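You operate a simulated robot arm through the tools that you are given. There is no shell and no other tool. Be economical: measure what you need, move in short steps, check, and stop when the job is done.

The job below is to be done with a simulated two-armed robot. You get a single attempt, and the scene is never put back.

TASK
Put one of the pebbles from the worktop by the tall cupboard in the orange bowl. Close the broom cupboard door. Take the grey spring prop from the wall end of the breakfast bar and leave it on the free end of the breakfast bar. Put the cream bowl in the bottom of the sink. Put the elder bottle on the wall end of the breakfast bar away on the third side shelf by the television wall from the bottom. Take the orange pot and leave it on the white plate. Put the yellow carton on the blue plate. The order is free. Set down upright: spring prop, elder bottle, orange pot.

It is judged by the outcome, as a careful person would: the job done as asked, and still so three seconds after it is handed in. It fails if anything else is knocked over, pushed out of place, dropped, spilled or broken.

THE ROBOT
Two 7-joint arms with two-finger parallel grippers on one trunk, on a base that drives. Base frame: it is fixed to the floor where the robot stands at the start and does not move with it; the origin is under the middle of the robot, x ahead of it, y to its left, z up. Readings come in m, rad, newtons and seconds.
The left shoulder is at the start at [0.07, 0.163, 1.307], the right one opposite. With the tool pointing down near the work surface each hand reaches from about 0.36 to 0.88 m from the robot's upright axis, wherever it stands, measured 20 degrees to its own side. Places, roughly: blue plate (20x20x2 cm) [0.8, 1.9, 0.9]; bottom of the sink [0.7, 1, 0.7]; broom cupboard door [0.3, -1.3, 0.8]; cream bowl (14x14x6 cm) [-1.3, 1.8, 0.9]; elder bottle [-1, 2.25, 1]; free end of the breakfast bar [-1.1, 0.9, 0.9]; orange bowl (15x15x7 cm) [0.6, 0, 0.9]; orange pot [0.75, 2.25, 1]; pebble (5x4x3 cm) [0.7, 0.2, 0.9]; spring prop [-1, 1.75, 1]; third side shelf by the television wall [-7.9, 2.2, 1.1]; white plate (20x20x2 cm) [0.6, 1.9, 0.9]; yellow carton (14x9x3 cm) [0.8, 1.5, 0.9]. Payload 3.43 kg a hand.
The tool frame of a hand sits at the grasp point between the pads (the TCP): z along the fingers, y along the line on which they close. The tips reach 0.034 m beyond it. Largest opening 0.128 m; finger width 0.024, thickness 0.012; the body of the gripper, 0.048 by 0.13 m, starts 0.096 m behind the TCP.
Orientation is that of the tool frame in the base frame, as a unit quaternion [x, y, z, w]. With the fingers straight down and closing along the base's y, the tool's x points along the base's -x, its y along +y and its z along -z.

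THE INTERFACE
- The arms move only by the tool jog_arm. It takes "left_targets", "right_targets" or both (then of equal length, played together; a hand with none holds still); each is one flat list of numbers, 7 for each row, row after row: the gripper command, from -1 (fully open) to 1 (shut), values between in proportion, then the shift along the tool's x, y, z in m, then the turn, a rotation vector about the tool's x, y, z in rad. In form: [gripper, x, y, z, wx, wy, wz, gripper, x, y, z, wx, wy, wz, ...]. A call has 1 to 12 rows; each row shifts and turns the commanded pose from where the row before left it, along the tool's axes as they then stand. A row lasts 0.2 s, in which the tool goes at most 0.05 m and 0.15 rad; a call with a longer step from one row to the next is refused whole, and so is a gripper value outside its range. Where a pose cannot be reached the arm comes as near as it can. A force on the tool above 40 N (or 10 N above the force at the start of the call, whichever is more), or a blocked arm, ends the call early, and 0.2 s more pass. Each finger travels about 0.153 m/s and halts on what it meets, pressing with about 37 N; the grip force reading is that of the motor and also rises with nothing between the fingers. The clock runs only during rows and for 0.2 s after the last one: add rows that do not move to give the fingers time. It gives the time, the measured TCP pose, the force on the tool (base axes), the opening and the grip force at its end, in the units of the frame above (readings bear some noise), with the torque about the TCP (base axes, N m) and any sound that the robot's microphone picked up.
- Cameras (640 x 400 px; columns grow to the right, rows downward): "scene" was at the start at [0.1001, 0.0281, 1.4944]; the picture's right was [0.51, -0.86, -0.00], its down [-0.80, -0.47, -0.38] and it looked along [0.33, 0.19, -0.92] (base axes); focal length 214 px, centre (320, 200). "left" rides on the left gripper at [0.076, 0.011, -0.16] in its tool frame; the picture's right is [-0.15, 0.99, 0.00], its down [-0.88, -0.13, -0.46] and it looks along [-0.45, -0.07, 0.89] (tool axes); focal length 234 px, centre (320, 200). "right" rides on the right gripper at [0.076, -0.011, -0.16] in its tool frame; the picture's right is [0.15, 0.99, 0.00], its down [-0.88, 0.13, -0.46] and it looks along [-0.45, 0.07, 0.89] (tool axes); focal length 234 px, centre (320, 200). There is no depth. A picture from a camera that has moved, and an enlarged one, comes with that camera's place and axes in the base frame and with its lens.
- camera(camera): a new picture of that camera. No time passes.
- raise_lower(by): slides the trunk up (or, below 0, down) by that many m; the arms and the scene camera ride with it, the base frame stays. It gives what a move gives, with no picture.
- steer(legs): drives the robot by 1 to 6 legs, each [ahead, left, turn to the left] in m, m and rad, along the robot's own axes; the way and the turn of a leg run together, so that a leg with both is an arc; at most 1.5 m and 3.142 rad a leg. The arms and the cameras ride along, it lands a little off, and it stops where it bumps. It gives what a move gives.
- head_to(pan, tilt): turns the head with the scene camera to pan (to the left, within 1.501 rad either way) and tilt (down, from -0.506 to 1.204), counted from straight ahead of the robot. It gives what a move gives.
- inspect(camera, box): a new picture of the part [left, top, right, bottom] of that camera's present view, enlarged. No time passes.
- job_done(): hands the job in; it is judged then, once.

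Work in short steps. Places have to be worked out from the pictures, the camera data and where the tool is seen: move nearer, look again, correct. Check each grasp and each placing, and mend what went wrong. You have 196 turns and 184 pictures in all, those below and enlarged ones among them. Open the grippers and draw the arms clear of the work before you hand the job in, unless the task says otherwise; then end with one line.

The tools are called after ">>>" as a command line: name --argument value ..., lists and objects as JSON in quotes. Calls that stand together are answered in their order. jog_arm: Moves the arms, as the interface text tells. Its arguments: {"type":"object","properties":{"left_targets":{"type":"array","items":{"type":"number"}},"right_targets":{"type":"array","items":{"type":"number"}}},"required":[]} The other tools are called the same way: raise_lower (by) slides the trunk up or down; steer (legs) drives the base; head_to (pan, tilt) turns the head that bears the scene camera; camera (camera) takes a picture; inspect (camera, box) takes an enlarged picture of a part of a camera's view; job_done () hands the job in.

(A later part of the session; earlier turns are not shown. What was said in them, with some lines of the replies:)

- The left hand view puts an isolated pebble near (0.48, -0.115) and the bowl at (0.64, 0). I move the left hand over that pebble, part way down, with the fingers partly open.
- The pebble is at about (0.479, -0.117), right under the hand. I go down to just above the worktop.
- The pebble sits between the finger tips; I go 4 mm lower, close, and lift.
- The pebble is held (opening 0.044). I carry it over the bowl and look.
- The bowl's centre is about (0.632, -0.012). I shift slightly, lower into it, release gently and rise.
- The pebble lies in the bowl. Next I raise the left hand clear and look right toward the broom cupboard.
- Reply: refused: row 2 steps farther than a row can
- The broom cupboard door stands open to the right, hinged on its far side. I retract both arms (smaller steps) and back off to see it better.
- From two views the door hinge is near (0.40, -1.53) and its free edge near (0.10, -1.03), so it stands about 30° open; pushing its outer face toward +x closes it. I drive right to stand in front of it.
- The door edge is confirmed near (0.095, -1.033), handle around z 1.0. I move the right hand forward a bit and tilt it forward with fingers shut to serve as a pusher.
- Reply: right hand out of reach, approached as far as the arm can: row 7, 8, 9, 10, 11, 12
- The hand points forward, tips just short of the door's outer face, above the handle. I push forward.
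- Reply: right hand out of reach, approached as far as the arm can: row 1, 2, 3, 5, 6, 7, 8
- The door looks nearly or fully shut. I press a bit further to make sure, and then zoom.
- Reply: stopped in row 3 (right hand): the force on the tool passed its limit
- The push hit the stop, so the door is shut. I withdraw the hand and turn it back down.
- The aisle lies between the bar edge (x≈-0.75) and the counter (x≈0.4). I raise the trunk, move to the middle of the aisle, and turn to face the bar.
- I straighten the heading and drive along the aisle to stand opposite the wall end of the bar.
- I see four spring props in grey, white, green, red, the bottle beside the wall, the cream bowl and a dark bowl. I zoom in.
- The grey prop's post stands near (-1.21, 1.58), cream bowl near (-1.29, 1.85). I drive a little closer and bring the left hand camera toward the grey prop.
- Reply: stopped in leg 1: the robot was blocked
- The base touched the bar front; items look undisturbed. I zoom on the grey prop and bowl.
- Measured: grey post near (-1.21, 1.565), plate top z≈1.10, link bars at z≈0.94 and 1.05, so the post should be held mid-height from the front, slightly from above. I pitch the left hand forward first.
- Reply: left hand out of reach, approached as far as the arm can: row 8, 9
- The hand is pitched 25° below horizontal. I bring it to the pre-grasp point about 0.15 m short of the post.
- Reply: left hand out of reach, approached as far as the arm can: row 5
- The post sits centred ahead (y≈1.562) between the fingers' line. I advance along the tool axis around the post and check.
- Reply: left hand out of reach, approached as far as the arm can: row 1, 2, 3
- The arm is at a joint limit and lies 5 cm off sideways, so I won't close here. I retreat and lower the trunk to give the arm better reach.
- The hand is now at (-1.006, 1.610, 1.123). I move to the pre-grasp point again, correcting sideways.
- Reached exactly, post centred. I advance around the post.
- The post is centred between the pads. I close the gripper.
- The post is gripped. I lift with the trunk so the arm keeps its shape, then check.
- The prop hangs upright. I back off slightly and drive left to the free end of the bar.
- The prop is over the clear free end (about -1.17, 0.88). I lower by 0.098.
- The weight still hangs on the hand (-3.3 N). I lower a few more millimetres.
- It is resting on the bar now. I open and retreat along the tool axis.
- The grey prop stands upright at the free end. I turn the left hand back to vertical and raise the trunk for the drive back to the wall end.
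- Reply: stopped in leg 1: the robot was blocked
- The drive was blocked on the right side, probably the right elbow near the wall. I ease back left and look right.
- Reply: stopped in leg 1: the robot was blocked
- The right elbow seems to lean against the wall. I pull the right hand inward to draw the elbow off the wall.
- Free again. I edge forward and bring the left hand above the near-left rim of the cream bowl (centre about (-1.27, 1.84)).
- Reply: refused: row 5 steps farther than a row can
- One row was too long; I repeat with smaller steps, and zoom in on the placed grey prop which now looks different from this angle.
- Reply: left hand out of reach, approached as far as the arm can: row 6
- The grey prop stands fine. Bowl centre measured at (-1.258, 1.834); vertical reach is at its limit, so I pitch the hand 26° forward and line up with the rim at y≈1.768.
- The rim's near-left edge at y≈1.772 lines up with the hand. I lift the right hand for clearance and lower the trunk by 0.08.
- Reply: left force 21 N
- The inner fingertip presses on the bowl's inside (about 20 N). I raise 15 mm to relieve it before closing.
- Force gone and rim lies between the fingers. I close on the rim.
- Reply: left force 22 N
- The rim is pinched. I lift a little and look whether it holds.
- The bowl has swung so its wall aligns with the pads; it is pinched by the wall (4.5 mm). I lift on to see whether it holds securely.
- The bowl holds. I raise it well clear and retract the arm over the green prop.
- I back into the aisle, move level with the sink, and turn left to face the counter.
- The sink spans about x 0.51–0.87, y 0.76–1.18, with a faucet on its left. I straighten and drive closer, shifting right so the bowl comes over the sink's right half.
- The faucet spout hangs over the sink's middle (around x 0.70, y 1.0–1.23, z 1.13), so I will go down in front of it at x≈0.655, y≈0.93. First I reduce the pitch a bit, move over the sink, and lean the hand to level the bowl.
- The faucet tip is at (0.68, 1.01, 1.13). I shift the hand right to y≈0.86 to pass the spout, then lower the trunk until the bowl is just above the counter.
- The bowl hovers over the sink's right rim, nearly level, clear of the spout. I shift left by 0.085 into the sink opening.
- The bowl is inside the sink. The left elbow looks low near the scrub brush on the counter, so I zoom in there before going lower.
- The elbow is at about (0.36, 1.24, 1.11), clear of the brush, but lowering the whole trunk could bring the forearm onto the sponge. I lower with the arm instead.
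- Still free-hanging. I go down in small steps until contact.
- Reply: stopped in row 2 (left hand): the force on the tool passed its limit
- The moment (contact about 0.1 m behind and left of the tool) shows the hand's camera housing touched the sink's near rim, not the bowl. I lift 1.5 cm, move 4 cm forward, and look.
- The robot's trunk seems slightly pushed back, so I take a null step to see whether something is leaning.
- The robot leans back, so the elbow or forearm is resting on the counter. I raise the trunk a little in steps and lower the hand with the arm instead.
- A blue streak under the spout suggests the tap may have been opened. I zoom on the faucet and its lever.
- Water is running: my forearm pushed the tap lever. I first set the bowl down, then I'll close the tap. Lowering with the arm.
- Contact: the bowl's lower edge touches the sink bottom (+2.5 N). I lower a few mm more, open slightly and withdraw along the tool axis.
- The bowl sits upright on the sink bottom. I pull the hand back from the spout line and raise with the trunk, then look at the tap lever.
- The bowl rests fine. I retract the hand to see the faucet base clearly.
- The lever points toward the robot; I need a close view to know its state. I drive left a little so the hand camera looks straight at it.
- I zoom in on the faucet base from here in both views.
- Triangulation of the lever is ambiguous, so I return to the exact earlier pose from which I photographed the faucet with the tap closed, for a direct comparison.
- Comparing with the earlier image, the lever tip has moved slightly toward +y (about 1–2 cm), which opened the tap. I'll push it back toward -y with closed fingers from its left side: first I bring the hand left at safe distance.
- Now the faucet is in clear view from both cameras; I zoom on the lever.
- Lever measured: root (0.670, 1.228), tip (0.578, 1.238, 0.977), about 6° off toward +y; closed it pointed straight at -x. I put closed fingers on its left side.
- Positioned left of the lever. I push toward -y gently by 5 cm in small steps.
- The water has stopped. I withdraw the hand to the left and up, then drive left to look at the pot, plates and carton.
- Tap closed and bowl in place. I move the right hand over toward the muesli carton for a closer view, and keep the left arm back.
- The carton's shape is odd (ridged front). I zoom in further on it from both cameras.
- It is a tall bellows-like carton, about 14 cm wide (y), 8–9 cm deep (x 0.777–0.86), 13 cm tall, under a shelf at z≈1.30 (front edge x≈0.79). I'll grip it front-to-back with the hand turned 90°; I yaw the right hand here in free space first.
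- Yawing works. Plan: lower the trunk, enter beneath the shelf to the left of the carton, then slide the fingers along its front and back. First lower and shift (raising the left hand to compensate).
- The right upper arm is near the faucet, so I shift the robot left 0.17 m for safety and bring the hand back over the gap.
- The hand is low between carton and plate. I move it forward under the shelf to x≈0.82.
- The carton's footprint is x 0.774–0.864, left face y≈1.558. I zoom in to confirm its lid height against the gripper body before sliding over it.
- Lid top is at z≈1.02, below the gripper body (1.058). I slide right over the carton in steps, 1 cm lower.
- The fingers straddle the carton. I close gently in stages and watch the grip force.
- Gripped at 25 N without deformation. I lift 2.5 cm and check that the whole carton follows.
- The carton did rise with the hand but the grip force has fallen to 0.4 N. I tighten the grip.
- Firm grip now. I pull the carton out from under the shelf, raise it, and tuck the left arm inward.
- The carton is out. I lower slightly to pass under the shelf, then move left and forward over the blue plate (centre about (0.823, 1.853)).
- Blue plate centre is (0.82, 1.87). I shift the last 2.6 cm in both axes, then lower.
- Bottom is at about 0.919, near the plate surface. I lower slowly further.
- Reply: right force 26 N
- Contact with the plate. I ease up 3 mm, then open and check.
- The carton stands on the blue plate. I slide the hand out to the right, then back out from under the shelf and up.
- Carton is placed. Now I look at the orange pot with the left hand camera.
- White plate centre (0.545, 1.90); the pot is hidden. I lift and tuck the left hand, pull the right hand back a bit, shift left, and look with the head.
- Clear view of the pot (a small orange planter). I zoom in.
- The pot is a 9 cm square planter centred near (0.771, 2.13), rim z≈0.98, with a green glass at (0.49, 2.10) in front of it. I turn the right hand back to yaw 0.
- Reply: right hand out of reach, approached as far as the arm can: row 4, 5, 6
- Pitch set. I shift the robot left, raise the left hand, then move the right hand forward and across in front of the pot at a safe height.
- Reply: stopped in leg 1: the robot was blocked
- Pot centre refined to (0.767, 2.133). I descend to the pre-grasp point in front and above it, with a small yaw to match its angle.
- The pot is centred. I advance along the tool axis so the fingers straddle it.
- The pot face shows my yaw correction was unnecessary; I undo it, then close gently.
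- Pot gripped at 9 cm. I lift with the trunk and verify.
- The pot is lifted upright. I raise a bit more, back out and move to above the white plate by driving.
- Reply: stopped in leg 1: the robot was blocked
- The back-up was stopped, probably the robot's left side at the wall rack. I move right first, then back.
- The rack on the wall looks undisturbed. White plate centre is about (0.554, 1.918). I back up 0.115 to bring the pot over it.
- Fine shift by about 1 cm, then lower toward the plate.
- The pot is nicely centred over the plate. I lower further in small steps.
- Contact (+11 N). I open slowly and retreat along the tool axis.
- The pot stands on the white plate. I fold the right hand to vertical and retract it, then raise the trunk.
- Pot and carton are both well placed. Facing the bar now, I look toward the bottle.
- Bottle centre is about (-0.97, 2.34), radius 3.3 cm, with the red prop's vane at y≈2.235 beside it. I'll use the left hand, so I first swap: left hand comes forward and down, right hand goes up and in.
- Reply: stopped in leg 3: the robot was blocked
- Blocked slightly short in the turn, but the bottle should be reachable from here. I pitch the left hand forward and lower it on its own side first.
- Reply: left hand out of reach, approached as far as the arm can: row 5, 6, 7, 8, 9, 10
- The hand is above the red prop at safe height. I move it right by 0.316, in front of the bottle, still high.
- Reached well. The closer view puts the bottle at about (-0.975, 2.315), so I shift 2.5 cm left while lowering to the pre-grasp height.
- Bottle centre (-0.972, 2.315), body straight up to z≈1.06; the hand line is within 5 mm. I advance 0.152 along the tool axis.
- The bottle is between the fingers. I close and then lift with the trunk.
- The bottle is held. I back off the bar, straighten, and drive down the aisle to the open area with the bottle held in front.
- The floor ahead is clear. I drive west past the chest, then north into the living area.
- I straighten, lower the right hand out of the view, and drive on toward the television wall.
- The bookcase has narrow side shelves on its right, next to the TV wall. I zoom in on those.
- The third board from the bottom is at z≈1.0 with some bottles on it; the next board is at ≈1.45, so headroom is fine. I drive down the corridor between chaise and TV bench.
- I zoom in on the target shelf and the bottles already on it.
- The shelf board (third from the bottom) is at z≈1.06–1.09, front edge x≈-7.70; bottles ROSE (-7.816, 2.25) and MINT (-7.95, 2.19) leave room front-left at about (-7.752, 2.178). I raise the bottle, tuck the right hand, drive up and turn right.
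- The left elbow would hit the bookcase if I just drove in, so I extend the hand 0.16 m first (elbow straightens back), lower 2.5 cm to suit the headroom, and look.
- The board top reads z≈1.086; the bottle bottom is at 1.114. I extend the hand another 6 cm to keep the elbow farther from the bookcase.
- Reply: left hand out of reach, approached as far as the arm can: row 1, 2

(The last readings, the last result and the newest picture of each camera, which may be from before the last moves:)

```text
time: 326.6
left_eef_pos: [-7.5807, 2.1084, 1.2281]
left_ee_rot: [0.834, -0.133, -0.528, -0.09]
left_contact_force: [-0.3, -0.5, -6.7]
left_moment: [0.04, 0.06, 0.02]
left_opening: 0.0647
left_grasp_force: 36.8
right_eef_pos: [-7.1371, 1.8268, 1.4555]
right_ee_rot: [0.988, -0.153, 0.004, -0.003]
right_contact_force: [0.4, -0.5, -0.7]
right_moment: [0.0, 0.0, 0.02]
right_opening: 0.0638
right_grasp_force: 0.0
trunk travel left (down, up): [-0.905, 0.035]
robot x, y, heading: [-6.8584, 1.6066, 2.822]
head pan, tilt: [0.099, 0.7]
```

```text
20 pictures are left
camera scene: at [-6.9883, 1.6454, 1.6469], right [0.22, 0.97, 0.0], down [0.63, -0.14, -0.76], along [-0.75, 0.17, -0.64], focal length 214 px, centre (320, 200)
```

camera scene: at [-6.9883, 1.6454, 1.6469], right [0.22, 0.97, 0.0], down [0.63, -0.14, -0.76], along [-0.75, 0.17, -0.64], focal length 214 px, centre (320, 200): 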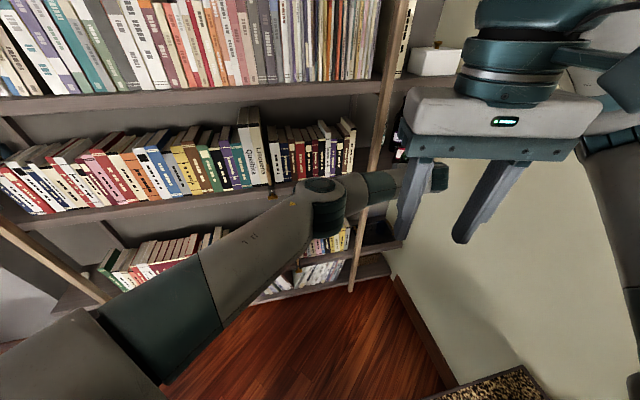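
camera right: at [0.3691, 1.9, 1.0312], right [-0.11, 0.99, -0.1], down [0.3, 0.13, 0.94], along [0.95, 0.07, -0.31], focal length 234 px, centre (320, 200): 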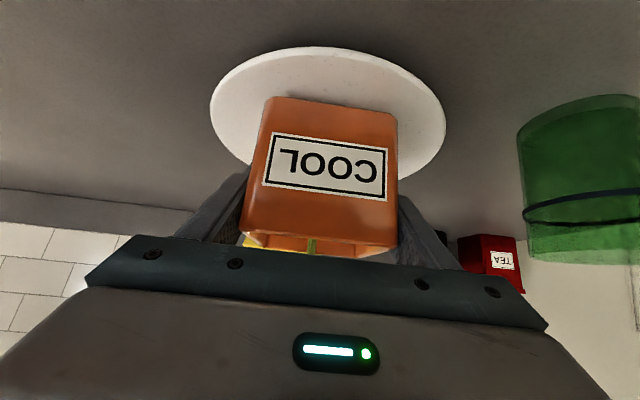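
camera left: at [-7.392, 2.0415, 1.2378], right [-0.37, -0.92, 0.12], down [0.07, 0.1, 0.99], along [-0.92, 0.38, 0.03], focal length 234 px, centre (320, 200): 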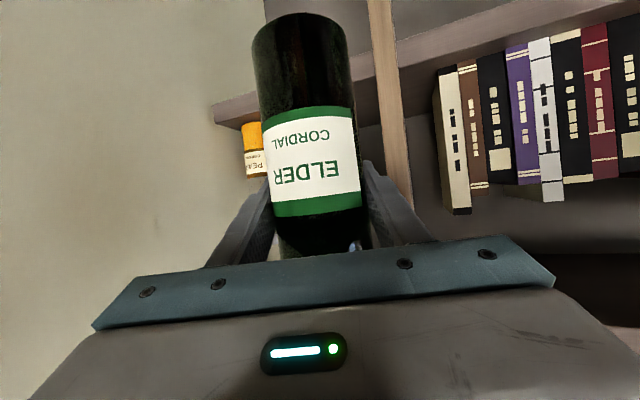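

At reach limit; the elbow should end about 7 cm clear of the bookcase. I raise 1.2 cm and drive 0.10 m forward, then check.

>>> raise_lower --by 0.012

>>> steer --legs '[[0.1, -0.015, 0]]'

>>> camera --camera "left"

>>> camera --camera "scene"

```text
time: 327.2
left_eef_pos: [-7.5814, 2.109, 1.2401]
left_ee_rot: [0.833, -0.133, -0.529, -0.09]
left_contact_force: [0.1, -0.2, -6.3]
left_moment: [0.04, 0.08, -0.04]
left_opening: 0.0646
left_grasp_force: 36.9
right_eef_pos: [-7.1376, 1.8269, 1.4689]
right_ee_rot: [0.988, -0.153, 0.004, -0.002]
right_contact_force: [0.1, 0.6, -0.7]
right_moment: [-0.02, -0.02, -0.02]
right_opening: 0.0639
right_grasp_force: 0.0
trunk travel left (down, up): [-0.917, 0.023]
robot x, y, heading: [-6.857, 1.6113, 2.817]
head pan, tilt: [0.099, 0.7]
```

```text
time: 328.3
left_eef_pos: [-7.6609, 2.1498, 1.2442]
left_ee_rot: [0.832, -0.133, -0.53, -0.092]
left_contact_force: [0.9, -0.6, -6.5]
left_moment: [0.02, 0.05, 0.0]
left_opening: 0.0644
left_grasp_force: 37.1
right_eef_pos: [-7.2169, 1.8683, 1.4695]
right_ee_rot: [0.988, -0.153, 0.002, -0.004]
right_contact_force: [1.1, 0.1, -0.1]
right_moment: [0.03, 0.04, -0.01]
right_opening: 0.0639
right_grasp_force: 0.1
trunk travel left (down, up): [-0.917, 0.023]
robot x, y, heading: [-6.9406, 1.6541, 2.816]
head pan, tilt: [0.099, 0.7]
```

```text
19 pictures are left
camera left: at [-7.4987, 2.083, 1.2424], right [-0.37, -0.92, 0.12], down [0.08, 0.1, 0.99], along [-0.92, 0.38, 0.04], focal length 234 px, centre (320, 200)
```

left: 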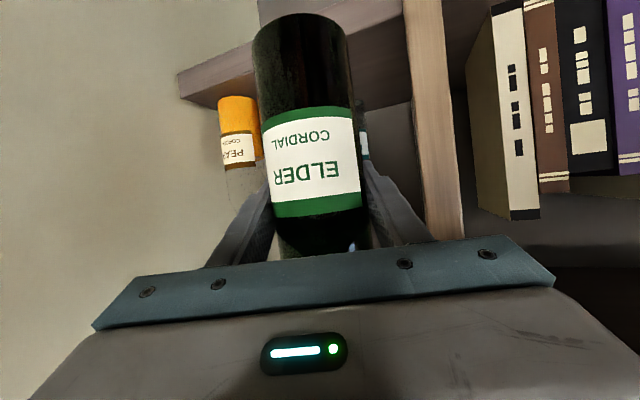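

```text
18 pictures are left
camera scene: at [-7.0668, 1.6862, 1.6597], right [0.22, 0.98, 0.0], down [0.63, -0.14, -0.77], along [-0.75, 0.17, -0.64], focal length 214 px, centre (320, 200)
```

scene: 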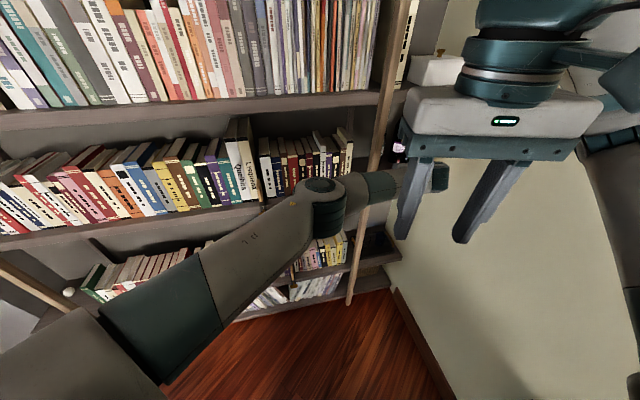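

Clearances look workable: rail edge at y≈2.08, ROSE beyond. I drive the last 0.105 m forward and 1 cm right.

>>> steer --legs '[[0.105, -0.01, 0]]'

>>> camera --camera "left"

>>> camera --camera "scene"

```text
time: 329.5
left_eef_pos: [-7.7564, 2.1928, 1.2452]
left_ee_rot: [0.831, -0.133, -0.531, -0.092]
left_contact_force: [1.5, -0.9, -5.3]
left_moment: [0.02, 0.04, 0.02]
left_opening: 0.0646
left_grasp_force: 37.2
right_eef_pos: [-7.3122, 1.9102, 1.4698]
right_ee_rot: [0.988, -0.151, 0.001, -0.003]
right_contact_force: [0.1, 0.3, 0.5]
right_moment: [0.01, 0.08, -0.01]
right_opening: 0.0639
right_grasp_force: 0.0
trunk travel left (down, up): [-0.917, 0.023]
robot x, y, heading: [-7.0364, 1.6983, 2.819]
head pan, tilt: [0.099, 0.7]
```

```text
17 pictures are left
camera left: at [-7.5932, 2.1247, 1.2428], right [-0.37, -0.92, 0.12], down [0.08, 0.1, 0.99], along [-0.92, 0.38, 0.04], focal length 234 px, centre (320, 200)
```

left: 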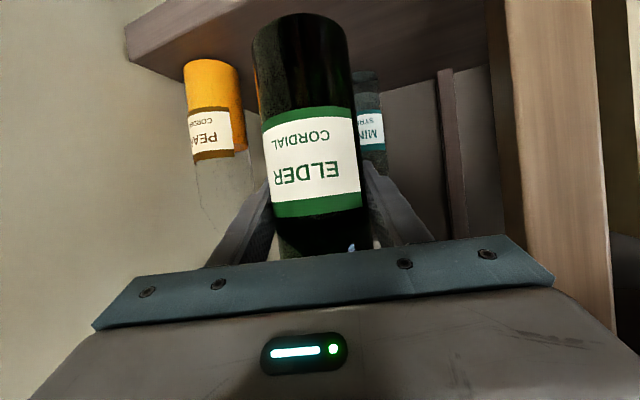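

```text
16 pictures are left
camera scene: at [-7.1613, 1.7281, 1.6597], right [0.22, 0.98, 0.0], down [0.63, -0.14, -0.77], along [-0.75, 0.17, -0.64], focal length 214 px, centre (320, 200)
```

scene: 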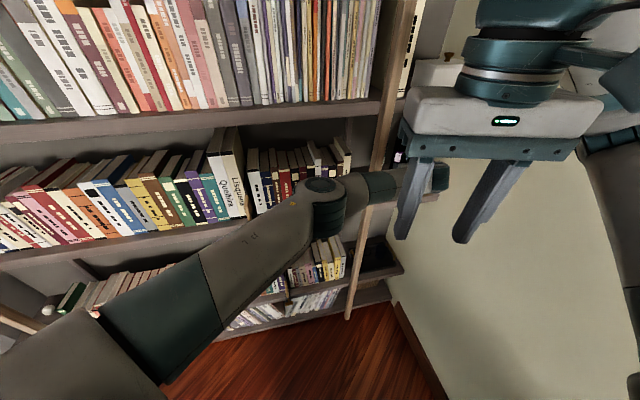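

No contact so far and the bottle is over the board. I lower 2.4 cm, then in small steps until contact.

>>> raise_lower --by -0.024

>>> raise_lower --by -0.005

>>> camera --camera "left"

```text
time: 330.2
left_eef_pos: [-7.76, 2.1944, 1.2159]
left_ee_rot: [0.833, -0.134, -0.529, -0.091]
left_contact_force: [0.0, -0.2, -5.6]
left_moment: [0.01, 0.09, -0.03]
left_opening: 0.0645
left_grasp_force: 37.3
right_eef_pos: [-7.3171, 1.913, 1.4458]
right_ee_rot: [0.988, -0.152, 0.002, -0.002]
right_contact_force: [-0.2, 1.3, 0.4]
right_moment: [-0.03, -0.01, 0.01]
right_opening: 0.0639
right_grasp_force: 0.0
trunk travel left (down, up): [-0.893, 0.047]
robot x, y, heading: [-7.0365, 1.6994, 2.817]
head pan, tilt: [0.099, 0.7]
```

```text
time: 330.7
left_eef_pos: [-7.7628, 2.1939, 1.212]
left_ee_rot: [0.834, -0.133, -0.528, -0.091]
left_contact_force: [0.8, 0.2, -6.0]
left_moment: [0.02, 0.09, -0.03]
left_opening: 0.0646
left_grasp_force: 36.7
right_eef_pos: [-7.3169, 1.9139, 1.4395]
right_ee_rot: [0.988, -0.153, 0.003, -0.002]
right_contact_force: [0.3, 0.4, 0.2]
right_moment: [0.01, -0.02, -0.01]
right_opening: 0.0641
right_grasp_force: 0.0
trunk travel left (down, up): [-0.888, 0.052]
robot x, y, heading: [-7.0383, 1.6974, 2.819]
head pan, tilt: [0.099, 0.7]
```

```text
15 pictures are left
camera left: at [-7.598, 2.1272, 1.2101], right [-0.37, -0.92, 0.12], down [0.07, 0.1, 0.99], along [-0.92, 0.38, 0.03], focal length 234 px, centre (320, 200)
```

left: 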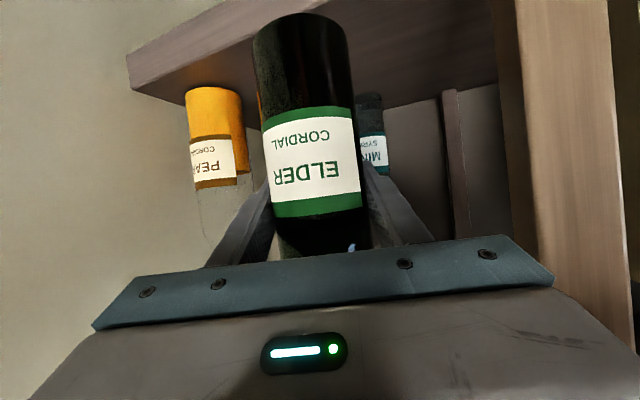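

PEAR's base suggests the board is nearer z≈1.065. I keep lowering in small steps.

>>> raise_lower --by -0.01

>>> raise_lower --by -0.005

>>> raise_lower --by -0.004

```text
time: 331.3
left_eef_pos: [-7.7613, 2.1948, 1.201]
left_ee_rot: [0.834, -0.134, -0.528, -0.091]
left_contact_force: [-0.2, 0.2, -6.8]
left_moment: [0.02, 0.05, -0.04]
left_opening: 0.0644
left_grasp_force: 36.9
right_eef_pos: [-7.3182, 1.9122, 1.4291]
right_ee_rot: [0.988, -0.152, 0.004, -0.002]
right_contact_force: [-0.5, -0.9, -0.2]
right_moment: [0.0, 0.02, -0.02]
right_opening: 0.064
right_grasp_force: 0.0
trunk travel left (down, up): [-0.878, 0.062]
robot x, y, heading: [-7.0348, 1.6998, 2.818]
head pan, tilt: [0.099, 0.7]
```

```text
time: 331.9
left_eef_pos: [-7.763, 2.1942, 1.1954]
left_ee_rot: [0.834, -0.134, -0.528, -0.091]
left_contact_force: [-0.9, 0.6, -6.4]
left_moment: [0.01, 0.09, 0.04]
left_opening: 0.0645
left_grasp_force: 36.6
right_eef_pos: [-7.3184, 1.913, 1.4253]
right_ee_rot: [0.988, -0.153, 0.004, -0.002]
right_contact_force: [0.1, -0.1, -0.3]
right_moment: [0.02, -0.03, -0.02]
right_opening: 0.0643
right_grasp_force: 0.1
trunk travel left (down, up): [-0.873, 0.067]
robot x, y, heading: [-7.0348, 1.6989, 2.814]
head pan, tilt: [0.099, 0.7]
```

```text
time: 332.4
left_eef_pos: [-7.7619, 2.1952, 1.1919]
left_ee_rot: [0.834, -0.134, -0.528, -0.091]
left_contact_force: [-0.5, -0.7, -6.2]
left_moment: [0.01, 0.06, -0.02]
left_opening: 0.0648
left_grasp_force: 36.7
right_eef_pos: [-7.3192, 1.9134, 1.4211]
right_ee_rot: [0.988, -0.152, 0.004, -0.002]
right_contact_force: [-0.2, -0.3, 0.5]
right_moment: [0.05, -0.05, 0.01]
right_opening: 0.064
right_grasp_force: 0.0
trunk travel left (down, up): [-0.869, 0.071]
robot x, y, heading: [-7.0368, 1.6975, 2.825]
head pan, tilt: [0.099, 0.7]
```

Still no contact at bottle bottom ≈1.067; I continue.

>>> raise_lower --by -0.005

>>> raise_lower --by -0.005

>>> raise_lower --by -0.005

>>> camera --camera "left"

```text
time: 332.9
left_eef_pos: [-7.7623, 2.196, 1.1863]
left_ee_rot: [0.833, -0.135, -0.528, -0.092]
left_contact_force: [0.1, -0.6, -6.4]
left_moment: [0.0, 0.05, -0.02]
left_opening: 0.0644
left_grasp_force: 37.2
right_eef_pos: [-7.3184, 1.9138, 1.4161]
right_ee_rot: [0.988, -0.153, 0.004, -0.002]
right_contact_force: [-0.6, 0.6, 0.5]
right_moment: [-0.01, 0.01, 0.0]
right_opening: 0.064
right_grasp_force: 0.1
trunk travel left (down, up): [-0.864, 0.076]
robot x, y, heading: [-7.038, 1.6963, 2.815]
head pan, tilt: [0.099, 0.7]
```

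```text
time: 333.5
left_eef_pos: [-7.7623, 2.1944, 1.1822]
left_ee_rot: [0.834, -0.134, -0.528, -0.091]
left_contact_force: [0.3, -0.1, -5.7]
left_moment: [-0.01, 0.07, -0.02]
left_opening: 0.0646
left_grasp_force: 36.9
right_eef_pos: [-7.3196, 1.9127, 1.4107]
right_ee_rot: [0.988, -0.152, 0.003, -0.002]
right_contact_force: [0.0, 0.2, -0.7]
right_moment: [0.05, 0.02, 0.0]
right_opening: 0.064
right_grasp_force: 0.0
trunk travel left (down, up): [-0.859, 0.081]
robot x, y, heading: [-7.04, 1.697, 2.82]
head pan, tilt: [0.099, 0.7]
```

```text
time: 334.0
left_eef_pos: [-7.7624, 2.1946, 1.1764]
left_ee_rot: [0.833, -0.133, -0.529, -0.091]
left_contact_force: [-0.9, 0.6, -6.0]
left_moment: [0.03, 0.06, -0.01]
left_opening: 0.0647
left_grasp_force: 36.8
right_eef_pos: [-7.3195, 1.9136, 1.4048]
right_ee_rot: [0.988, -0.152, 0.004, -0.002]
right_contact_force: [-0.3, 0.9, -1.0]
right_moment: [0.01, -0.03, 0.03]
right_opening: 0.064
right_grasp_force: 0.0
trunk travel left (down, up): [-0.854, 0.086]
robot x, y, heading: [-7.0333, 1.696, 2.819]
head pan, tilt: [0.099, 0.7]
```

```text
14 pictures are left
camera left: at [-7.5989, 2.1277, 1.1755], right [-0.37, -0.92, 0.12], down [0.07, 0.1, 0.99], along [-0.92, 0.38, 0.03], focal length 234 px, centre (320, 200)
```

left: 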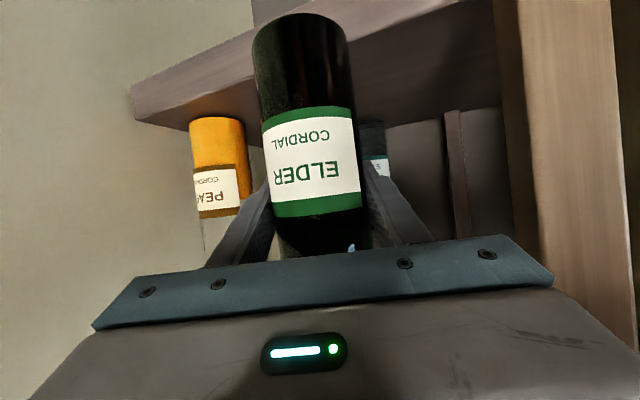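

Still no contact, which suggests the bottle may be in front of the board's edge rather than over it. I zoom in on the base region to tell.

>>> inspect --camera "left" --box '[110, 0, 430, 200]'

```text
2.00 times, centred on (270, 100) of left
camera zoom: at [-7.5989, 2.1277, 1.1755], right [-0.37, -0.92, 0.12], down [0.07, 0.1, 0.99], along [-0.92, 0.38, 0.03], focal length 468 px, centre (420, 400)
```

zoom: 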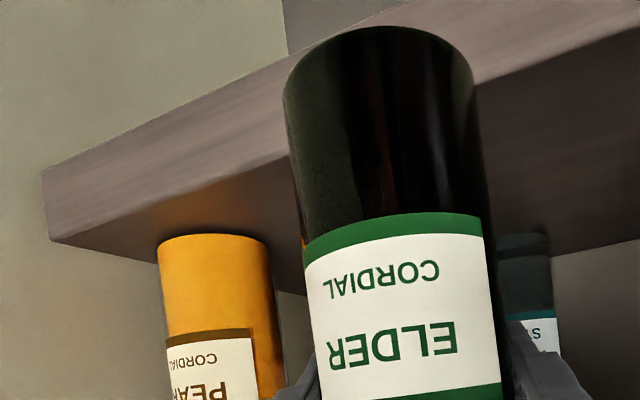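

The zoom shows the bottle's base hanging in front of the board's front face, so it must go deeper. I raise it 5 cm, lift the right hand out of the head camera's view and look at the shelf from above.

>>> raise_lower --by 0.05

>>> jog_arm --right_targets '[0, 0.02, -0.04, 0, 0, 0, 0, 0, 0.03, -0.03, -0.02, 0, 0, 0, 0, 0.03, -0.02, -0.03, 0, 0, 0, 0, 0.02, 0, -0.045, 0, 0, 0, 0, 0, 0, -0.045, 0, 0, 0]'

>>> head_to --pan -0.35 --tilt 0.55

>>> camera --camera "scene"

```text
time: 334.9
left_eef_pos: [-7.7624, 2.195, 1.2258]
left_ee_rot: [0.834, -0.133, -0.528, -0.09]
left_contact_force: [-0.3, -0.3, -6.5]
left_moment: [0.0, 0.07, -0.01]
left_opening: 0.0647
left_grasp_force: 37.1
right_eef_pos: [-7.3196, 1.9124, 1.4544]
right_ee_rot: [0.988, -0.152, 0.004, -0.002]
right_contact_force: [-0.3, -0.6, -0.7]
right_moment: [-0.02, 0.02, 0.0]
right_opening: 0.0639
right_grasp_force: 0.0
trunk travel left (down, up): [-0.904, 0.036]
robot x, y, heading: [-7.0375, 1.6957, 2.82]
head pan, tilt: [0.099, 0.7]
```

```text
time: 336.1
left_eef_pos: [-7.759, 2.1951, 1.2288]
left_ee_rot: [0.832, -0.135, -0.53, -0.092]
left_contact_force: [0.8, -0.3, -5.5]
left_moment: [0.0, 0.05, 0.02]
left_opening: 0.0645
left_grasp_force: 37.0
right_eef_pos: [-7.1927, 1.967, 1.5995]
right_ee_rot: [0.988, -0.152, 0.002, -0.001]
right_contact_force: [0.4, 0.0, -0.1]
right_moment: [-0.05, 0.04, -0.02]
right_opening: 0.0638
right_grasp_force: 0.0
trunk travel left (down, up): [-0.904, 0.036]
robot x, y, heading: [-7.0356, 1.6959, 2.821]
head pan, tilt: [0.099, 0.7]
```

```text
time: 337.0
left_eef_pos: [-7.7626, 2.1946, 1.2269]
left_ee_rot: [0.834, -0.133, -0.528, -0.091]
left_contact_force: [0.1, 0.1, -6.8]
left_moment: [0.03, 0.07, -0.01]
left_opening: 0.0643
left_grasp_force: 36.4
right_eef_pos: [-7.1987, 1.9658, 1.5975]
right_ee_rot: [0.988, -0.151, 0.004, -0.003]
right_contact_force: [-0.6, -0.3, 0.2]
right_moment: [-0.03, -0.03, 0.0]
right_opening: 0.0642
right_grasp_force: 0.0
trunk travel left (down, up): [-0.904, 0.036]
robot x, y, heading: [-7.0358, 1.6971, 2.819]
head pan, tilt: [-0.351, 0.55]
```

```text
12 pictures are left
camera scene: at [-7.1567, 1.769, 1.6589], right [0.62, 0.78, 0.0], down [0.41, -0.33, -0.85], along [-0.67, 0.53, -0.52], focal length 214 px, centre (320, 200)
```

scene: 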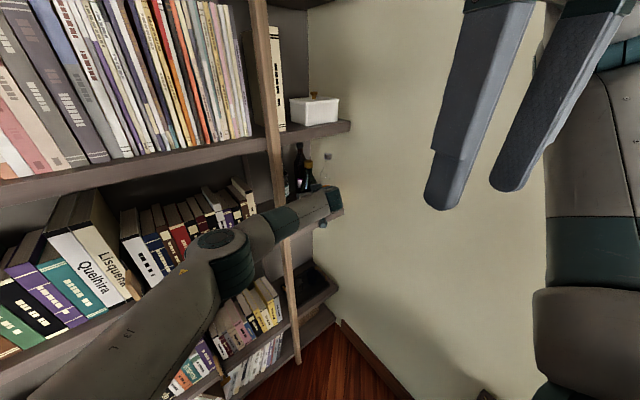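

Now the shelf is visible; I zoom on it.

>>> inspect --camera "scene" --box '[250, 120, 360, 240]'

```text
3.33 times, centred on (305, 180) of scene
camera zoom: at [-7.1567, 1.769, 1.6589], right [0.62, 0.78, 0.0], down [0.41, -0.33, -0.85], along [-0.67, 0.53, -0.52], focal length 715 px, centre (370, 267)
```

zoom: 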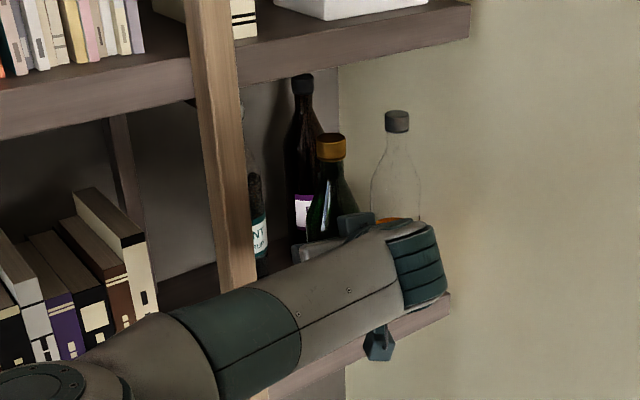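

Combining views: board front x≈-7.78, top z≈1.067, so the bottle belongs at about (-7.826, 2.195). I drive 6 cm forward and 2 cm left.

>>> steer --legs '[[0.06, 0.018, 0]]'

>>> inspect --camera "scene" --box '[250, 120, 360, 240]'

>>> camera --camera "left"

```text
time: 338.0
left_eef_pos: [-7.814, 2.1979, 1.2328]
left_ee_rot: [0.831, -0.135, -0.531, -0.091]
left_contact_force: [1.7, 0.1, -6.0]
left_moment: [0.0, 0.08, 0.07]
left_opening: 0.0646
left_grasp_force: 36.7
right_eef_pos: [-7.2488, 1.9689, 1.5996]
right_ee_rot: [0.988, -0.153, -0.001, -0.001]
right_contact_force: [1.0, -0.5, 0.4]
right_moment: [0.01, 0.12, -0.04]
right_opening: 0.0639
right_grasp_force: 0.0
trunk travel left (down, up): [-0.904, 0.036]
robot x, y, heading: [-7.0954, 1.7005, 2.82]
head pan, tilt: [-0.351, 0.55]
```

```text
3.33 times, centred on (305, 180) of scene
camera zoom: at [-7.2065, 1.7715, 1.6599], right [0.62, 0.78, 0.0], down [0.4, -0.33, -0.85], along [-0.67, 0.53, -0.52], focal length 715 px, centre (370, 267)
```

zoom: 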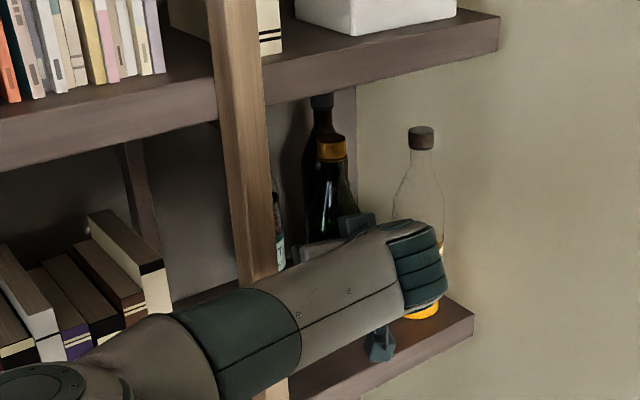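

```text
9 pictures are left
camera left: at [-7.6509, 2.1306, 1.2297], right [-0.38, -0.92, 0.12], down [0.08, 0.1, 0.99], along [-0.92, 0.38, 0.04], focal length 234 px, centre (320, 200)
```

left: 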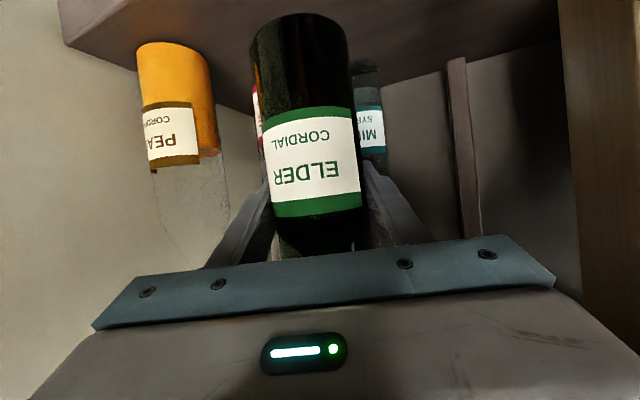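

No contact, ROSE stays just behind. I go 1.2 cm deeper and begin lowering.

>>> steer --legs '[[0.014, 0.004, 0]]'

>>> raise_lower --by -0.022

>>> raise_lower --by -0.006

>>> raise_lower --by -0.005

```text
time: 338.8
left_eef_pos: [-7.8315, 2.1994, 1.2295]
left_ee_rot: [0.833, -0.134, -0.529, -0.092]
left_contact_force: [1.1, 1.1, -6.4]
left_moment: [0.01, 0.08, 0.01]
left_opening: 0.0645
left_grasp_force: 36.7
right_eef_pos: [-7.2673, 1.9695, 1.6005]
right_ee_rot: [0.988, -0.152, 0.001, -0.001]
right_contact_force: [-0.5, 0.7, -0.6]
right_moment: [0.0, 0.04, 0.01]
right_opening: 0.0642
right_grasp_force: 0.0
trunk travel left (down, up): [-0.904, 0.036]
robot x, y, heading: [-7.1161, 1.6998, 2.819]
head pan, tilt: [-0.351, 0.55]
```

```text
time: 339.4
left_eef_pos: [-7.8341, 2.199, 1.2048]
left_ee_rot: [0.833, -0.135, -0.528, -0.092]
left_contact_force: [2.5, 0.4, -4.0]
left_moment: [0.11, 0.1, -0.02]
left_opening: 0.0649
left_grasp_force: 37.0
right_eef_pos: [-7.2735, 1.971, 1.576]
right_ee_rot: [0.988, -0.153, 0.002, -0.002]
right_contact_force: [-0.1, 0.5, 0.7]
right_moment: [-0.02, 0.01, -0.01]
right_opening: 0.064
right_grasp_force: 0.2
trunk travel left (down, up): [-0.882, 0.058]
robot x, y, heading: [-7.111, 1.6959, 2.816]
head pan, tilt: [-0.351, 0.55]
```

```text
time: 340.0
left_eef_pos: [-7.8364, 2.2005, 1.1979]
left_ee_rot: [0.834, -0.136, -0.527, -0.092]
left_contact_force: [2.3, 0.5, -6.7]
left_moment: [0.08, 0.09, -0.03]
left_opening: 0.0648
left_grasp_force: 37.5
right_eef_pos: [-7.2732, 1.9707, 1.5704]
right_ee_rot: [0.988, -0.152, 0.003, 0.0]
right_contact_force: [-0.2, 0.3, -0.7]
right_moment: [0.02, 0.02, -0.01]
right_opening: 0.0639
right_grasp_force: 0.1
trunk travel left (down, up): [-0.876, 0.064]
robot x, y, heading: [-7.1137, 1.6999, 2.817]
head pan, tilt: [-0.351, 0.55]
```

```text
time: 340.5
left_eef_pos: [-7.8354, 2.2, 1.1934]
left_ee_rot: [0.834, -0.135, -0.528, -0.092]
left_contact_force: [0.6, -0.4, -7.2]
left_moment: [0.03, 0.04, 0.0]
left_opening: 0.0646
left_grasp_force: 37.0
right_eef_pos: [-7.2731, 1.9696, 1.5653]
right_ee_rot: [0.988, -0.152, 0.001, -0.002]
right_contact_force: [-0.2, -0.1, 0.2]
right_moment: [-0.01, 0.04, 0.02]
right_opening: 0.064
right_grasp_force: 0.1
trunk travel left (down, up): [-0.871, 0.069]
robot x, y, heading: [-7.1142, 1.6978, 2.817]
head pan, tilt: [-0.351, 0.55]
```

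A brief 2.5 N touch has faded. I keep lowering in 4 mm steps to contact.

>>> raise_lower --by -0.004

>>> raise_lower --by -0.004

>>> camera --camera "left"

```text
time: 341.1
left_eef_pos: [-7.8336, 2.1998, 1.1895]
left_ee_rot: [0.833, -0.134, -0.528, -0.091]
left_contact_force: [1.3, -0.3, -5.7]
left_moment: [0.06, 0.04, -0.04]
left_opening: 0.0645
left_grasp_force: 36.9
right_eef_pos: [-7.2737, 1.9688, 1.5615]
right_ee_rot: [0.988, -0.152, 0.002, -0.002]
right_contact_force: [-0.8, -0.2, -0.1]
right_moment: [0.0, 0.0, -0.01]
right_opening: 0.064
right_grasp_force: 0.1
trunk travel left (down, up): [-0.867, 0.073]
robot x, y, heading: [-7.1136, 1.6991, 2.815]
head pan, tilt: [-0.351, 0.55]
```

```text
time: 341.6
left_eef_pos: [-7.8346, 2.1992, 1.185]
left_ee_rot: [0.834, -0.135, -0.528, -0.092]
left_contact_force: [0.6, 0.0, -6.2]
left_moment: [0.03, 0.08, -0.03]
left_opening: 0.0648
left_grasp_force: 36.8
right_eef_pos: [-7.2732, 1.9704, 1.5564]
right_ee_rot: [0.988, -0.152, 0.001, -0.003]
right_contact_force: [-0.5, -1.0, 0.0]
right_moment: [-0.01, 0.02, -0.03]
right_opening: 0.0641
right_grasp_force: 0.0
trunk travel left (down, up): [-0.863, 0.077]
robot x, y, heading: [-7.1155, 1.6988, 2.821]
head pan, tilt: [-0.351, 0.55]
```

```text
8 pictures are left
camera left: at [-7.6723, 2.1316, 1.1846], right [-0.38, -0.92, 0.12], down [0.07, 0.1, 0.99], along [-0.92, 0.38, 0.03], focal length 234 px, centre (320, 200)
```

left: 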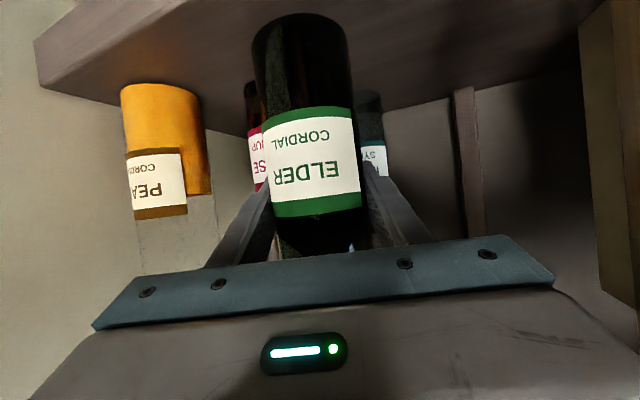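

Now the bottle's base appears beyond the front edge, over the board, and ROSE is still upright. I continue lowering.

>>> raise_lower --by -0.004

>>> raise_lower --by -0.004

>>> raise_lower --by -0.004

```text
time: 342.1
left_eef_pos: [-7.836, 2.1998, 1.1812]
left_ee_rot: [0.834, -0.134, -0.527, -0.091]
left_contact_force: [0.6, -0.1, -7.0]
left_moment: [0.02, 0.08, -0.03]
left_opening: 0.0646
left_grasp_force: 37.0
right_eef_pos: [-7.2728, 1.9697, 1.5541]
right_ee_rot: [0.988, -0.153, 0.002, -0.002]
right_contact_force: [-0.4, 0.0, -0.9]
right_moment: [0.04, -0.03, 0.01]
right_opening: 0.0642
right_grasp_force: 0.1
trunk travel left (down, up): [-0.859, 0.081]
robot x, y, heading: [-7.1124, 1.6996, 2.823]
head pan, tilt: [-0.351, 0.55]
```

```text
time: 342.7
left_eef_pos: [-7.8353, 2.2, 1.1781]
left_ee_rot: [0.834, -0.135, -0.528, -0.092]
left_contact_force: [1.3, 0.3, -6.9]
left_moment: [0.02, 0.09, -0.02]
left_opening: 0.0644
left_grasp_force: 36.9
right_eef_pos: [-7.273, 1.9698, 1.5498]
right_ee_rot: [0.988, -0.151, 0.002, -0.002]
right_contact_force: [0.5, 0.4, 0.1]
right_moment: [-0.01, 0.03, -0.03]
right_opening: 0.0639
right_grasp_force: 0.1
trunk travel left (down, up): [-0.855, 0.085]
robot x, y, heading: [-7.1134, 1.7005, 2.821]
head pan, tilt: [-0.351, 0.55]
```

```text
time: 343.2
left_eef_pos: [-7.8343, 2.1986, 1.1741]
left_ee_rot: [0.834, -0.134, -0.527, -0.091]
left_contact_force: [1.6, 0.2, -3.6]
left_moment: [-0.05, 0.0, -0.03]
left_opening: 0.0647
left_grasp_force: 37.4
right_eef_pos: [-7.2727, 1.97, 1.5458]
right_ee_rot: [0.988, -0.153, 0.002, -0.002]
right_contact_force: [0.1, 0.7, 0.7]
right_moment: [0.03, 0.0, -0.03]
right_opening: 0.0644
right_grasp_force: 0.1
trunk travel left (down, up): [-0.851, 0.089]
robot x, y, heading: [-7.1143, 1.6969, 2.82]
head pan, tilt: [-0.351, 0.55]
```

The load is lightening (-3.6 N): contact begins. One more step of 3 mm.

>>> raise_lower --by -0.003

>>> inspect --camera "left" --box '[10, 0, 410, 240]'

```text
time: 343.7
left_eef_pos: [-7.8342, 2.198, 1.1744]
left_ee_rot: [0.832, -0.135, -0.53, -0.093]
left_contact_force: [-2.3, 2.6, 10.4]
left_moment: [-0.29, 0.29, -0.13]
left_opening: 0.0644
left_grasp_force: 37.5
right_eef_pos: [-7.2712, 1.9692, 1.5439]
right_ee_rot: [0.988, -0.152, 0.002, -0.003]
right_contact_force: [0.8, -0.2, 0.0]
right_moment: [-0.01, 0.0, 0.02]
right_opening: 0.0642
right_grasp_force: 0.2
trunk travel left (down, up): [-0.848, 0.092]
robot x, y, heading: [-7.1146, 1.7016, 2.818]
head pan, tilt: [-0.351, 0.55]
```

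```text
1.60 times, centred on (210, 120) of left
camera zoom: at [-7.6714, 2.131, 1.1725], right [-0.38, -0.92, 0.12], down [0.08, 0.1, 0.99], along [-0.92, 0.38, 0.03], focal length 375 px, centre (496, 328)
```

zoom: 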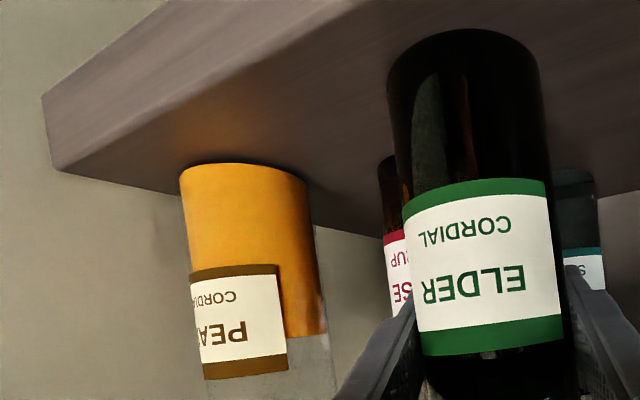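

The bottle stands on the board (+10 N), base well inside the front edge. I open just enough and retreat slowly along the tool axis.

>>> jog_arm --left_targets '[-0.08, 0, 0, 0, 0, 0, 0, -0.15, 0, 0, 0, 0, 0, 0, -0.2, 0, 0, 0, 0, 0, 0, -0.2, 0, 0, -0.015, 0, 0, 0, -0.2, 0, 0, -0.025, 0, 0, 0, -0.2, 0, 0, -0.03, 0, 0, 0, -0.2, 0, 0, -0.03, 0, 0, 0]'

>>> camera --camera "left"

```text
time: 345.3
left_eef_pos: [-7.7491, 2.1707, 1.215]
left_ee_rot: [0.833, -0.134, -0.529, -0.092]
left_contact_force: [-0.5, 0.5, 0.4]
left_moment: [0.01, 0.02, 0.01]
left_opening: 0.0767
left_grasp_force: 0.0
right_eef_pos: [-7.2719, 1.968, 1.542]
right_ee_rot: [0.988, -0.152, 0.002, -0.003]
right_contact_force: [0.1, 0.2, -0.2]
right_moment: [0.04, 0.0, -0.02]
right_opening: 0.0639
right_grasp_force: 0.1
trunk travel left (down, up): [-0.848, 0.092]
robot x, y, heading: [-7.1109, 1.6992, 2.817]
head pan, tilt: [-0.351, 0.55]
```

```text
6 pictures are left
camera left: at [-7.5863, 2.1014, 1.2131], right [-0.38, -0.92, 0.12], down [0.08, 0.1, 0.99], along [-0.92, 0.38, 0.03], focal length 234 px, centre (320, 200)
```

left: 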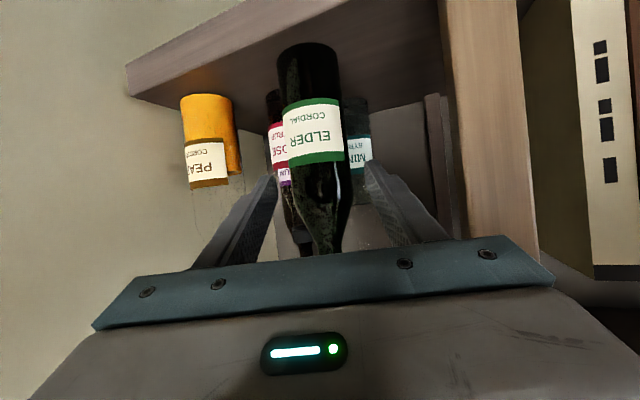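

The elder bottle stands upright on the third shelf; neighbours are upright. I back away to clear the shelf.

>>> steer --legs '[[-0.35, 0, 0]]'

>>> head_to --pan 0.0 --tilt 0.4

>>> camera --camera "scene"

```text
time: 347.6
left_eef_pos: [-7.4226, 2.0567, 1.2122]
left_ee_rot: [0.834, -0.131, -0.528, -0.09]
left_contact_force: [0.0, 0.0, 0.0]
left_moment: [-0.01, 0.03, -0.02]
left_opening: 0.0766
left_grasp_force: 0.0
right_eef_pos: [-6.9458, 1.8601, 1.5419]
right_ee_rot: [0.989, -0.149, 0.003, -0.003]
right_contact_force: [0.5, -0.3, 0.1]
right_moment: [0.0, -0.01, -0.01]
right_opening: 0.064
right_grasp_force: 0.1
trunk travel left (down, up): [-0.848, 0.092]
robot x, y, heading: [-6.7794, 1.5916, 2.824]
head pan, tilt: [-0.351, 0.55]
```

```text
time: 348.4
left_eef_pos: [-7.4203, 2.0553, 1.2143]
left_ee_rot: [0.833, -0.132, -0.529, -0.091]
left_contact_force: [0.0, -0.4, -0.1]
left_moment: [0.0, -0.03, 0.02]
left_opening: 0.0769
left_grasp_force: 0.0
right_eef_pos: [-6.942, 1.8581, 1.5432]
right_ee_rot: [0.989, -0.149, 0.002, -0.002]
right_contact_force: [0.1, -0.2, 0.1]
right_moment: [0.01, 0.02, -0.01]
right_opening: 0.0643
right_grasp_force: 0.1
trunk travel left (down, up): [-0.848, 0.092]
robot x, y, heading: [-6.78, 1.5888, 2.822]
head pan, tilt: [0.0, 0.4]
```

```text
5 pictures are left
camera scene: at [-6.9159, 1.6333, 1.6169], right [0.31, 0.95, 0.0], down [0.37, -0.12, -0.92], along [-0.88, 0.29, -0.39], focal length 214 px, centre (320, 200)
```

scene: 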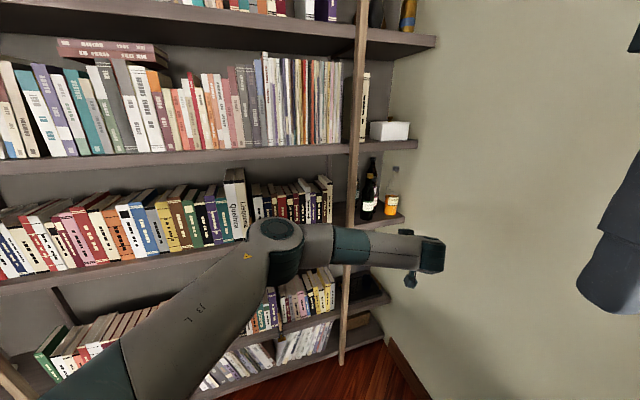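

I take one last enlarged look at the shelf before handing in.

>>> inspect --camera "scene" --box '[310, 130, 450, 370]'

```text
1.67 times, centred on (380, 250) of scene
camera zoom: at [-6.9159, 1.6333, 1.6169], right [0.31, 0.95, 0.0], down [0.37, -0.12, -0.92], along [-0.88, 0.29, -0.39], focal length 358 px, centre (220, 117)
```

zoom: 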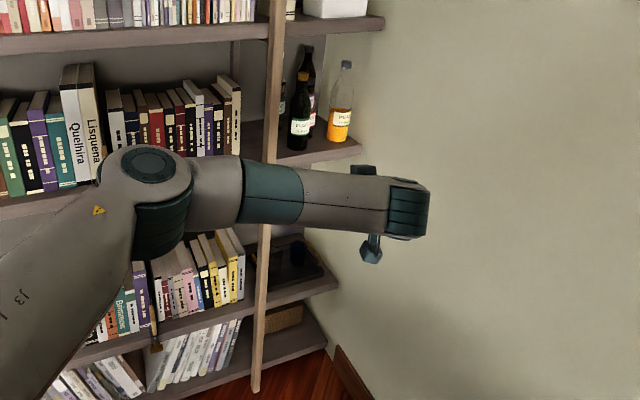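

The bottle stands upright on the third board from the bottom, grippers are open and the arms are clear of it, so I hand in.

>>> job_done

```text
The job is handed in.
```

All seven tasks are done and the job is handed in; while placing the cream bowl my forearm knocked the tap on, and I closed it again.
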